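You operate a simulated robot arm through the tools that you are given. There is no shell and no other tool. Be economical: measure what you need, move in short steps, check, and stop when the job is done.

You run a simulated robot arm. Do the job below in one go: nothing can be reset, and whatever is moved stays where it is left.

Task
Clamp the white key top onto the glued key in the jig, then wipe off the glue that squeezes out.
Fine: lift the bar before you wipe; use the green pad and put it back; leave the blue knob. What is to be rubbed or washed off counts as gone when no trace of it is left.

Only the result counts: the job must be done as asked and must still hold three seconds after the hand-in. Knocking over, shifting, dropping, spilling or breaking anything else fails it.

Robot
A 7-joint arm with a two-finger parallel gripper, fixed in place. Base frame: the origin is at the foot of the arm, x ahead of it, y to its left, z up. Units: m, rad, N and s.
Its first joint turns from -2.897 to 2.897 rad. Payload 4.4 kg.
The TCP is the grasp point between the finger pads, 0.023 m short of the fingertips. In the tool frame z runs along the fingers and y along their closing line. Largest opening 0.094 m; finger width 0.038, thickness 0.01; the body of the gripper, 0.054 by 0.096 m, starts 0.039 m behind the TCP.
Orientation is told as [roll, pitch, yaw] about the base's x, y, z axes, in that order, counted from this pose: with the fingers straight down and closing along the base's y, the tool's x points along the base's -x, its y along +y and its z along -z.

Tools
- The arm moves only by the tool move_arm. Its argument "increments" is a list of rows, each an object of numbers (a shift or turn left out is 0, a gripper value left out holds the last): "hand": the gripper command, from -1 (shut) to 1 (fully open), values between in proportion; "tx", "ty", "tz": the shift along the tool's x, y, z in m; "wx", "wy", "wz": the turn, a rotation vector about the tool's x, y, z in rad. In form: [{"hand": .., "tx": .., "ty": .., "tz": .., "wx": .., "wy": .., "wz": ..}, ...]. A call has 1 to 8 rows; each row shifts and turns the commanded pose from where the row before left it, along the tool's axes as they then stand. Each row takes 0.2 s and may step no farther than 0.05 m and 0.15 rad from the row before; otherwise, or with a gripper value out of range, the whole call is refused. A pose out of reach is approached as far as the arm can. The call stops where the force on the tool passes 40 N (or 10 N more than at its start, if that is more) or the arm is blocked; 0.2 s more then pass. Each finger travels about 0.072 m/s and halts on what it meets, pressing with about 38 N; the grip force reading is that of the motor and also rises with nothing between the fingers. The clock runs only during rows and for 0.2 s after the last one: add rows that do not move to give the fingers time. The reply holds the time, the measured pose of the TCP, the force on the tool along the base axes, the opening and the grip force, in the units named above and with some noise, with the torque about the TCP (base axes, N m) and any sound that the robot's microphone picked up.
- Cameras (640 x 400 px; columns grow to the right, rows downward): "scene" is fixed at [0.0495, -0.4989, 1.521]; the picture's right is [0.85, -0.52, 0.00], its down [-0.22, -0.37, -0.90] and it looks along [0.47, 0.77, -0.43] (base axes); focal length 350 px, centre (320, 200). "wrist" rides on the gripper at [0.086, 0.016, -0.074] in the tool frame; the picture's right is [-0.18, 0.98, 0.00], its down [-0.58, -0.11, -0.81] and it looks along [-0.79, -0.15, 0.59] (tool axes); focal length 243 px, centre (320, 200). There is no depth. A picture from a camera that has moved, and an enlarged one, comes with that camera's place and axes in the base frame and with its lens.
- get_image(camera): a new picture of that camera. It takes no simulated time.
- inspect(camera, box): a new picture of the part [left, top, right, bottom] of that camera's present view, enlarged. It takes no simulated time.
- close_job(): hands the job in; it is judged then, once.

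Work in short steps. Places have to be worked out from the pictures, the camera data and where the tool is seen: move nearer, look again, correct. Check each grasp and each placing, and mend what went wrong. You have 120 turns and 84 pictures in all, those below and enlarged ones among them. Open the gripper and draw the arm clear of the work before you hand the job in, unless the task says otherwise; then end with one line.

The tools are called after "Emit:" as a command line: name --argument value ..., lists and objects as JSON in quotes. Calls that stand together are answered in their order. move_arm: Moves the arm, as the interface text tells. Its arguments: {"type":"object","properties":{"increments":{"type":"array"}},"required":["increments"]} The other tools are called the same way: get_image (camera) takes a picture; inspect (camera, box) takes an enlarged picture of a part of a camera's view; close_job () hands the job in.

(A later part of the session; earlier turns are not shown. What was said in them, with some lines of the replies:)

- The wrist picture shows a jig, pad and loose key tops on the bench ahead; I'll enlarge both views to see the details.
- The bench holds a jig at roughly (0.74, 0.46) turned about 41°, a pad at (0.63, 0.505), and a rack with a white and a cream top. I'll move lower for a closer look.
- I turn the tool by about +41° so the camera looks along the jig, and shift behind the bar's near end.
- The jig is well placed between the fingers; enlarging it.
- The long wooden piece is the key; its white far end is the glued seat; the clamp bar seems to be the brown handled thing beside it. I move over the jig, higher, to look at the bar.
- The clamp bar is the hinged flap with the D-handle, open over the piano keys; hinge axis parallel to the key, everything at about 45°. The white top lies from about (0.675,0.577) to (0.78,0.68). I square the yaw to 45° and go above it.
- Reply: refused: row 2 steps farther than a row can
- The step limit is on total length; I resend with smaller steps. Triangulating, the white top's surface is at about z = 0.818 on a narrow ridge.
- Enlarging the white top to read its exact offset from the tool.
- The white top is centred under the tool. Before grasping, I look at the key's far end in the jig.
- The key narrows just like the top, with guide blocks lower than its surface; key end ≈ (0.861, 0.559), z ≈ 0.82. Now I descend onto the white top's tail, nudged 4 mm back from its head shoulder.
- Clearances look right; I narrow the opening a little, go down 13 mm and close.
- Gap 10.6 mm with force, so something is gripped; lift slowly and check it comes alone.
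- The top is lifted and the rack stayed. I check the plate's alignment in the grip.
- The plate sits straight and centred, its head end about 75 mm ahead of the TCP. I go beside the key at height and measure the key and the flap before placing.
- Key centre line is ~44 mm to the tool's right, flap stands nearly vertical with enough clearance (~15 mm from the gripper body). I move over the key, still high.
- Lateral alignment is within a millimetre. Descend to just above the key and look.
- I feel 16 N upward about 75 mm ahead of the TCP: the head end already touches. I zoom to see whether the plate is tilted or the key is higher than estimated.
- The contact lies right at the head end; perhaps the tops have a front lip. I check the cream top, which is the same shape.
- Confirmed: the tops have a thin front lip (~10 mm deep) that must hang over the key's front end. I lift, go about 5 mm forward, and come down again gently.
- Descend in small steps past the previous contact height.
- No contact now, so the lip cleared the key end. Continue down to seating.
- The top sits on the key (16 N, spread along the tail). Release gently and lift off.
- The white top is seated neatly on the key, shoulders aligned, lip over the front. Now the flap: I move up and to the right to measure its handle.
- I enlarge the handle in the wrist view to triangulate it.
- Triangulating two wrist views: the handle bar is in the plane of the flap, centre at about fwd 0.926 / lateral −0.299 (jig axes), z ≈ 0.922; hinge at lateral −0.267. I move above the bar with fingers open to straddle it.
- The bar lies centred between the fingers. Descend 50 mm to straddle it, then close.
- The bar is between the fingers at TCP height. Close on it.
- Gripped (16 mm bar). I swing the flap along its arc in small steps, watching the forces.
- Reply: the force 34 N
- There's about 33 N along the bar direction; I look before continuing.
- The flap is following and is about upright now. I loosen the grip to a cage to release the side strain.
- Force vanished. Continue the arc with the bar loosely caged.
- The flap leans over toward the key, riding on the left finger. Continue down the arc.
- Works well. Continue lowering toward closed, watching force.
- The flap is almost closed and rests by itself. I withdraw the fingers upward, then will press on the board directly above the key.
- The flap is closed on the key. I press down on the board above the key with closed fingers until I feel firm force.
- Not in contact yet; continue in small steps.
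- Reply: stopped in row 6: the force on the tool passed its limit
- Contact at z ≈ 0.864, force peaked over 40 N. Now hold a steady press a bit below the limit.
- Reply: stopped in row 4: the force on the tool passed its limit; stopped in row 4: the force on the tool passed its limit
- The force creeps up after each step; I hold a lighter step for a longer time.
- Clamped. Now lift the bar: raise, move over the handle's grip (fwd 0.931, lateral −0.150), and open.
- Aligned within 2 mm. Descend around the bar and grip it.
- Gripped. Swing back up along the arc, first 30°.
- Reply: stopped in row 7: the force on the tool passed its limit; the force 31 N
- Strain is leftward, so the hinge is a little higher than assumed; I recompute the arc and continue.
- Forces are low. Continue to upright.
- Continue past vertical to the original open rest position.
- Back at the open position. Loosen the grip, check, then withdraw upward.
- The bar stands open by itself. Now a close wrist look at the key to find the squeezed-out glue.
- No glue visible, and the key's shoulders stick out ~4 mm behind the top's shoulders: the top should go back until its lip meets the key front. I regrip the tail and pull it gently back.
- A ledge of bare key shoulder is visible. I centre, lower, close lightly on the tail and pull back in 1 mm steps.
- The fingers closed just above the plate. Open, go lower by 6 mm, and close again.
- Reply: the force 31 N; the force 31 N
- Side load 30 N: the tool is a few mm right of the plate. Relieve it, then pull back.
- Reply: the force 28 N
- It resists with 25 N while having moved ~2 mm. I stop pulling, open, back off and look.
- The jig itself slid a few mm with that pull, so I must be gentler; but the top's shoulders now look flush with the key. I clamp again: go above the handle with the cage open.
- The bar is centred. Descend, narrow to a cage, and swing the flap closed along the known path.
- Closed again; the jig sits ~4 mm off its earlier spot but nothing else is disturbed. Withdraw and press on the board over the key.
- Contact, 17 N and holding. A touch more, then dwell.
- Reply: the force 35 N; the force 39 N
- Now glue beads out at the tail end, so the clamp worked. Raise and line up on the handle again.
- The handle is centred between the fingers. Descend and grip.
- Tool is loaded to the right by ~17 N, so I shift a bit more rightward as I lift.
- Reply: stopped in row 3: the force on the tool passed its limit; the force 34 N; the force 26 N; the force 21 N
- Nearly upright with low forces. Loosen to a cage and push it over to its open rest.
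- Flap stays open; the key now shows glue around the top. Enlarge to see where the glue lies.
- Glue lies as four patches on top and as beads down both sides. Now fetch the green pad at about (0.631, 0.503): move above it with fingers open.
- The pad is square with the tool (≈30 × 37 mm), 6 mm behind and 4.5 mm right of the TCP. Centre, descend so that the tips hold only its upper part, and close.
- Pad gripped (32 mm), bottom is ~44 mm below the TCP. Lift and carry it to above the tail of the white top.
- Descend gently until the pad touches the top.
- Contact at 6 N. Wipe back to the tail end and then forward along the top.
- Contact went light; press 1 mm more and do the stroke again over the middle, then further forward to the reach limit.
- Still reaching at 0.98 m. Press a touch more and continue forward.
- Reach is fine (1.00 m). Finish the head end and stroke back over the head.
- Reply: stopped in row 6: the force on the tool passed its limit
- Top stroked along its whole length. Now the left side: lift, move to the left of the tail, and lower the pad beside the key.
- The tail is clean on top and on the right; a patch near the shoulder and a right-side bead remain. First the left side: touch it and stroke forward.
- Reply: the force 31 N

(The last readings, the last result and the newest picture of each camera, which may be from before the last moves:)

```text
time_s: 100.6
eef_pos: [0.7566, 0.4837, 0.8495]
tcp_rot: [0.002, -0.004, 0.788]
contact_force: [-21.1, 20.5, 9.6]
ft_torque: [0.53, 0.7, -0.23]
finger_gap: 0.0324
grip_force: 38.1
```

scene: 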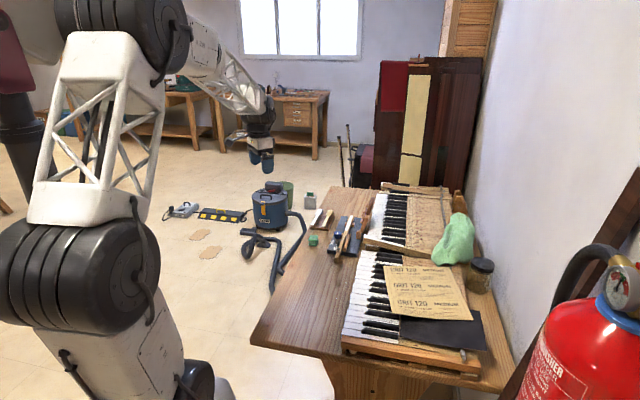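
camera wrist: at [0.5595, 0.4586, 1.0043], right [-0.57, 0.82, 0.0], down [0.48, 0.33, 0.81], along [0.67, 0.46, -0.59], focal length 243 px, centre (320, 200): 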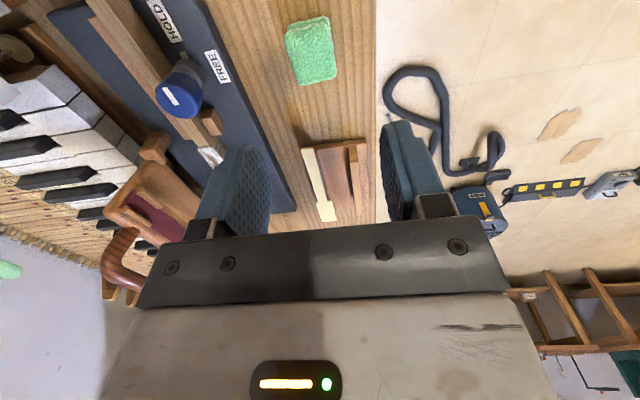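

Firm contact (30 N sideways) — ease off 1.2 mm and stroke forward toward the shoulder.

Emit:
move_arm --increments '[{"ty": 0.0012}, {"tx": -0.012}, {"tx": -0.012}, {"tx": -0.012}, {"tx": -0.008}, {}]'

```text
time_s: 102.0
eef_pos: [0.7879, 0.5163, 0.85]
tcp_rot: [0.0, -0.004, 0.785]
contact_force: [-5.0, -10.6, -7.1]
ft_torque: [-0.44, 0.3, -0.22]
finger_gap: 0.0321
grip_force: 38.1
```

Emit:
move_arm --increments '[{"tz": -0.004}, {"tx": -0.006}, {"tx": -0.005}, {"tx": 0.012}, {"tx": 0.012}, {"tx": 0.012}, {}]'

```text
time_s: 103.6
eef_pos: [0.7686, 0.4962, 0.8518]
tcp_rot: [0.0, -0.005, 0.788]
contact_force: [-2.5, 2.2, 0.3]
ft_torque: [0.07, 0.02, -0.08]
finger_gap: 0.0319
grip_force: 38.1
```

Left tail side done. Now the left side of the head: step out, go forward, touch and stroke.

Emit:
move_arm --increments '[{"ty": 0.013}, {"tx": -0.04}, {"tx": -0.033}, {"ty": -0.004}, {"ty": -0.002}, {}]'

Emit:
move_arm --increments '[{"ty": -0.001}, {"ty": -0.001}, {}]'

```text
time_s: 105.0
eef_pos: [0.8176, 0.5538, 0.8531]
tcp_rot: [-0.001, -0.005, 0.784]
contact_force: [0.5, -0.8, -0.1]
ft_torque: [-0.04, 0.0, -0.03]
finger_gap: 0.0325
grip_force: 37.7
```

```text
time_s: 105.8
eef_pos: [0.8178, 0.553, 0.8542]
tcp_rot: [0.0, -0.003, 0.786]
contact_force: [0.0, 0.0, 0.0]
ft_torque: [0.0, 0.0, 0.03]
finger_gap: 0.0324
grip_force: 38.4
```

Emit:
move_arm --increments '[{"ty": -0.001}, {"ty": -0.0008}, {}]'

```text
time_s: 106.6
eef_pos: [0.8191, 0.5534, 0.854]
tcp_rot: [0.0, -0.003, 0.787]
contact_force: [-0.5, 2.4, 1.0]
ft_torque: [0.03, 0.09, 0.0]
finger_gap: 0.032
grip_force: 38.0
```

Light contact (2 N). Stroke along the head side forward and back.

Emit:
move_arm --increments '[{"ty": -0.0004, "tx": -0.008}, {"tx": -0.008}, {"tx": -0.004}, {"tx": 0.01}, {"tx": 0.01}, {"tx": 0.004}, {}]'

```text
time_s: 108.2
eef_pos: [0.8175, 0.5485, 0.8549]
tcp_rot: [0.0, -0.004, 0.787]
contact_force: [-4.5, 8.1, 2.0]
ft_torque: [0.2, 0.16, -0.01]
finger_gap: 0.0325
grip_force: 37.7
```

Left side done. Now re-wipe the top around the shoulder and head with steady contact.

Emit:
move_arm --increments '[{"ty": 0.004}, {"tz": -0.025}, {"ty": -0.03}, {"tx": 0.03}, {"tz": 0.008}, {"tz": 0.004}, {"tz": 0.002}, {}]'

```text
time_s: 110.0
eef_pos: [0.8142, 0.509, 0.8653]
tcp_rot: [0.0, -0.003, 0.786]
contact_force: [1.1, 0.8, 9.1]
ft_torque: [0.11, -0.17, -0.02]
finger_gap: 0.0324
grip_force: 38.0
```

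Emit:
move_arm --increments '[{"tx": 0.012}, {"tx": -0.012}, {"tx": -0.012}, {"tx": -0.01}, {"tx": -0.01}, {"tx": -0.01}, {"tx": -0.006}, {}]'

Emit:
move_arm --increments '[{"tx": 0.012}, {"tx": 0.012}, {"tx": 0.012}, {"tx": 0.012}, {"tx": 0.01}, {}]'

```text
time_s: 111.8
eef_pos: [0.8487, 0.5429, 0.8642]
tcp_rot: [0.0, -0.004, 0.787]
contact_force: [-3.1, -3.8, 20.8]
ft_torque: [-0.05, -0.06, -0.01]
finger_gap: 0.0323
grip_force: 38.2
```

```text
time_s: 113.2
eef_pos: [0.8066, 0.4998, 0.8643]
tcp_rot: [0.001, -0.005, 0.784]
contact_force: [2.2, 5.0, 29.2]
ft_torque: [0.51, -0.42, 0.06]
finger_gap: 0.0324
grip_force: 38.3
```

Lift off and back away to see what is left.

Emit:
move_arm --increments '[{"tz": -0.045}, {"tz": -0.045}, {"tz": -0.04, "ty": 0.02}, {"tx": 0.04, "ty": 0.02}, {"tx": 0.03}, {}]'

Emit:
inspect --camera "scene" --box '[349, 208, 371, 236]'

Emit:
inspect --camera "wrist" --box '[240, 0, 340, 150]'

```text
time_s: 114.6
eef_pos: [0.7267, 0.4824, 0.9922]
tcp_rot: [-0.001, -0.002, 0.785]
contact_force: [-0.6, 0.2, -0.5]
ft_torque: [-0.01, 0.01, 0.01]
finger_gap: 0.0324
grip_force: 38.0
```

```text
14.29 times, centred on (360, 222) of scene
camera zoom: at [0.0495, -0.4989, 1.521], right [0.85, -0.52, 0.0], down [-0.22, -0.37, -0.9], along [0.47, 0.77, -0.43], focal length 5006 px, centre (-251, -114)
```

zoom: 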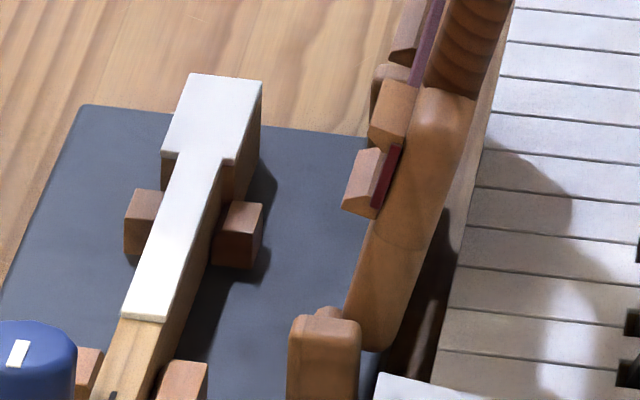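

```text
2.67 times, centred on (290, 75) of wrist
camera zoom: at [0.655, 0.4327, 1.068], right [-0.57, 0.82, 0.0], down [0.49, 0.33, 0.81], along [0.67, 0.46, -0.59], focal length 647 px, centre (400, 533)
```

zoom: 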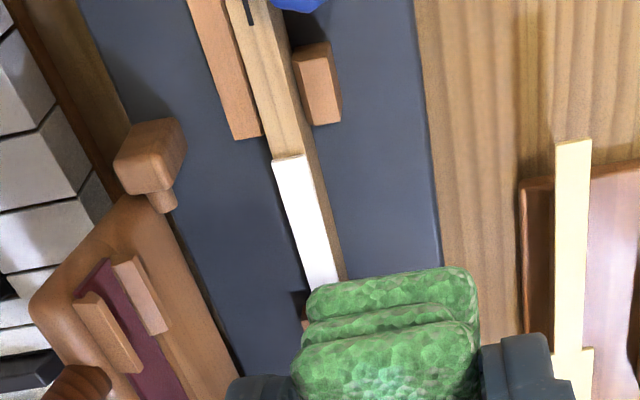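

Top and right side look clean. Check the head and left side from a position more to the left.

Emit:
move_arm --increments '[{"ty": 0.035, "tz": 0.02}, {"ty": 0.015}, {}]'

Emit:
inspect --camera "wrist" --box '[180, 0, 300, 150]'

```text
time_s: 115.4
eef_pos: [0.6913, 0.5179, 0.9754]
tcp_rot: [0.0, -0.003, 0.785]
contact_force: [-0.1, 0.4, 0.0]
ft_torque: [0.02, 0.0, 0.02]
finger_gap: 0.0318
grip_force: 38.1
```

```text
2.67 times, centred on (240, 75) of wrist
camera zoom: at [0.619, 0.4685, 1.05], right [-0.57, 0.82, 0.0], down [0.49, 0.33, 0.81], along [0.67, 0.46, -0.59], focal length 647 px, centre (533, 533)
```

zoom: 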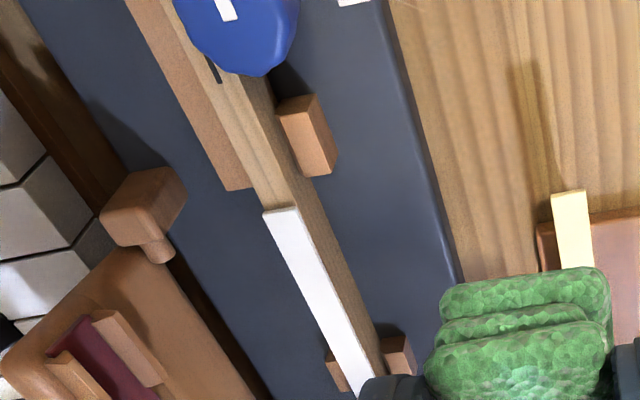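

Left tail side is clean. Move forward to see the head's left side.

Emit:
move_arm --increments '[{"tx": -0.04, "ty": 0.02, "tz": -0.02}, {"tx": -0.04, "ty": 0.01}, {}]'

Emit:
inspect --camera "wrist" --box '[150, 0, 280, 160]'

```text
time_s: 116.2
eef_pos: [0.725, 0.5927, 0.9935]
tcp_rot: [0.002, -0.003, 0.785]
contact_force: [-0.6, 0.1, -0.5]
ft_torque: [-0.04, -0.02, -0.01]
finger_gap: 0.0322
grip_force: 38.3
```

```text
2.50 times, centred on (215, 80) of wrist
camera zoom: at [0.6527, 0.5443, 1.0686], right [-0.57, 0.82, 0.0], down [0.49, 0.33, 0.81], along [0.67, 0.46, -0.59], focal length 606 px, centre (582, 500)
```

zoom: 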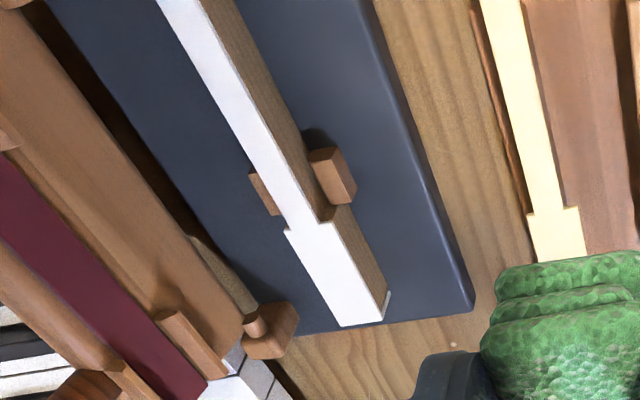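

Everything is clean on top and both sides. Return the pad to its spot at (0.634, 0.502).

Emit:
move_arm --increments '[{"tx": 0.045}, {"tx": 0.045}, {"tx": 0.038}, {"tz": 0.045}, {"tz": 0.045}, {"tz": 0.045}, {"tz": 0.025}, {}]'

```text
time_s: 118.0
eef_pos: [0.6378, 0.5048, 0.8323]
tcp_rot: [0.0, -0.003, 0.784]
contact_force: [0.4, 0.7, -0.8]
ft_torque: [-0.01, -0.02, 0.02]
finger_gap: 0.0322
grip_force: 38.0
```

Small correction, then set it down until it touches and release.

Emit:
move_arm --increments '[{"tx": 0.0042, "ty": 0.001}, {"tz": 0.005}, {"tz": 0.002}, {"tz": 0.001}, {}]'

```text
time_s: 119.2
eef_pos: [0.6349, 0.5021, 0.8241]
tcp_rot: [0.0, -0.004, 0.787]
contact_force: [-0.4, 0.4, 0.3]
ft_torque: [0.0, 0.05, 0.01]
finger_gap: 0.0322
grip_force: 37.8
```

Emit:
move_arm --increments '[{"hand": 0.1}, {}, {}, {"tz": -0.03}, {"tz": -0.045}, {"tz": -0.045}, {"tz": -0.045}, {}]'

Emit:
inspect --camera "scene" --box '[290, 180, 400, 270]'

```text
time_s: 121.0
eef_pos: [0.6363, 0.5021, 0.9899]
tcp_rot: [0.0, -0.003, 0.785]
contact_force: [-0.5, -0.2, -0.2]
ft_torque: [0.01, -0.03, -0.01]
finger_gap: 0.0521
grip_force: 0.0
```

```text
4.44 times, centred on (345, 225) of scene
camera zoom: at [0.0495, -0.4989, 1.521], right [0.85, -0.52, 0.0], down [-0.22, -0.37, -0.9], along [0.47, 0.77, -0.43], focal length 1557 px, centre (209, 89)
```

zoom: 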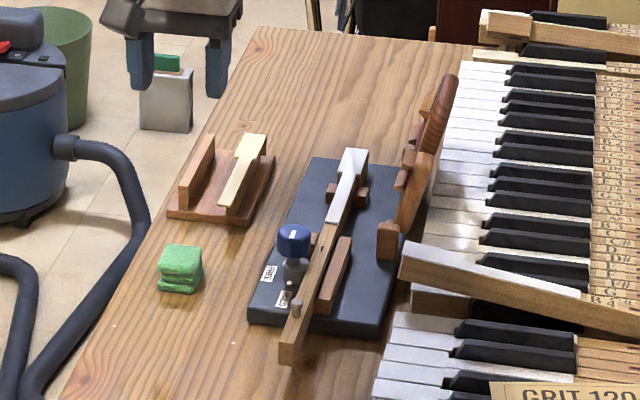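

Pad is back in place, bar open, top clean, knob untouched. Open the gripper fully, draw the arm clear and take a final check of the key.

Emit:
move_arm --increments '[{"hand": 1, "tz": -0.045}, {"tz": -0.045}, {"tz": -0.04, "ty": 0.02}, {"ty": 0.04}, {}, {}, {}]'

Emit:
inspect --camera "scene" --box '[349, 208, 371, 240]'

```text
time_s: 122.6
eef_pos: [0.5932, 0.5439, 1.1181]
tcp_rot: [0.0, -0.005, 0.785]
contact_force: [0.8, 0.2, 0.8]
ft_torque: [-0.02, 0.01, -0.02]
finger_gap: 0.0942
grip_force: 0.1
```

```text
12.50 times, centred on (360, 224) of scene
camera zoom: at [0.0495, -0.4989, 1.521], right [0.85, -0.52, 0.0], down [-0.22, -0.37, -0.9], along [0.47, 0.77, -0.43], focal length 4380 px, centre (-180, -100)
```

zoom: 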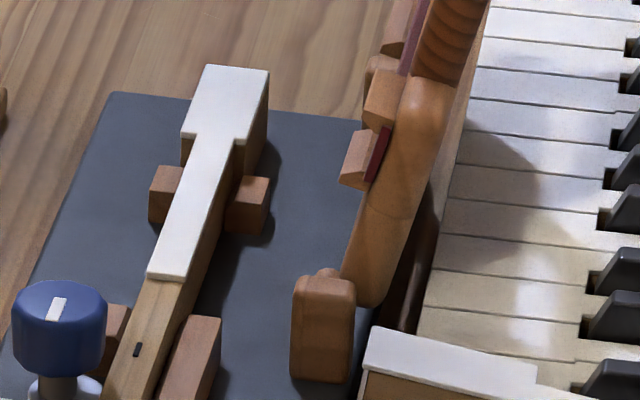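

The white top sits clean on the key, the bar is up, and the arm is clear, so I hand in.

Emit:
close_job

```text
The job is handed in.
```

I clamped the white key top onto the glued key, lifted the bar, wiped off the squeezed-out glue, put the green pad back and left the blue knob alone; the jig slid about 5 mm on the bench while I worked.
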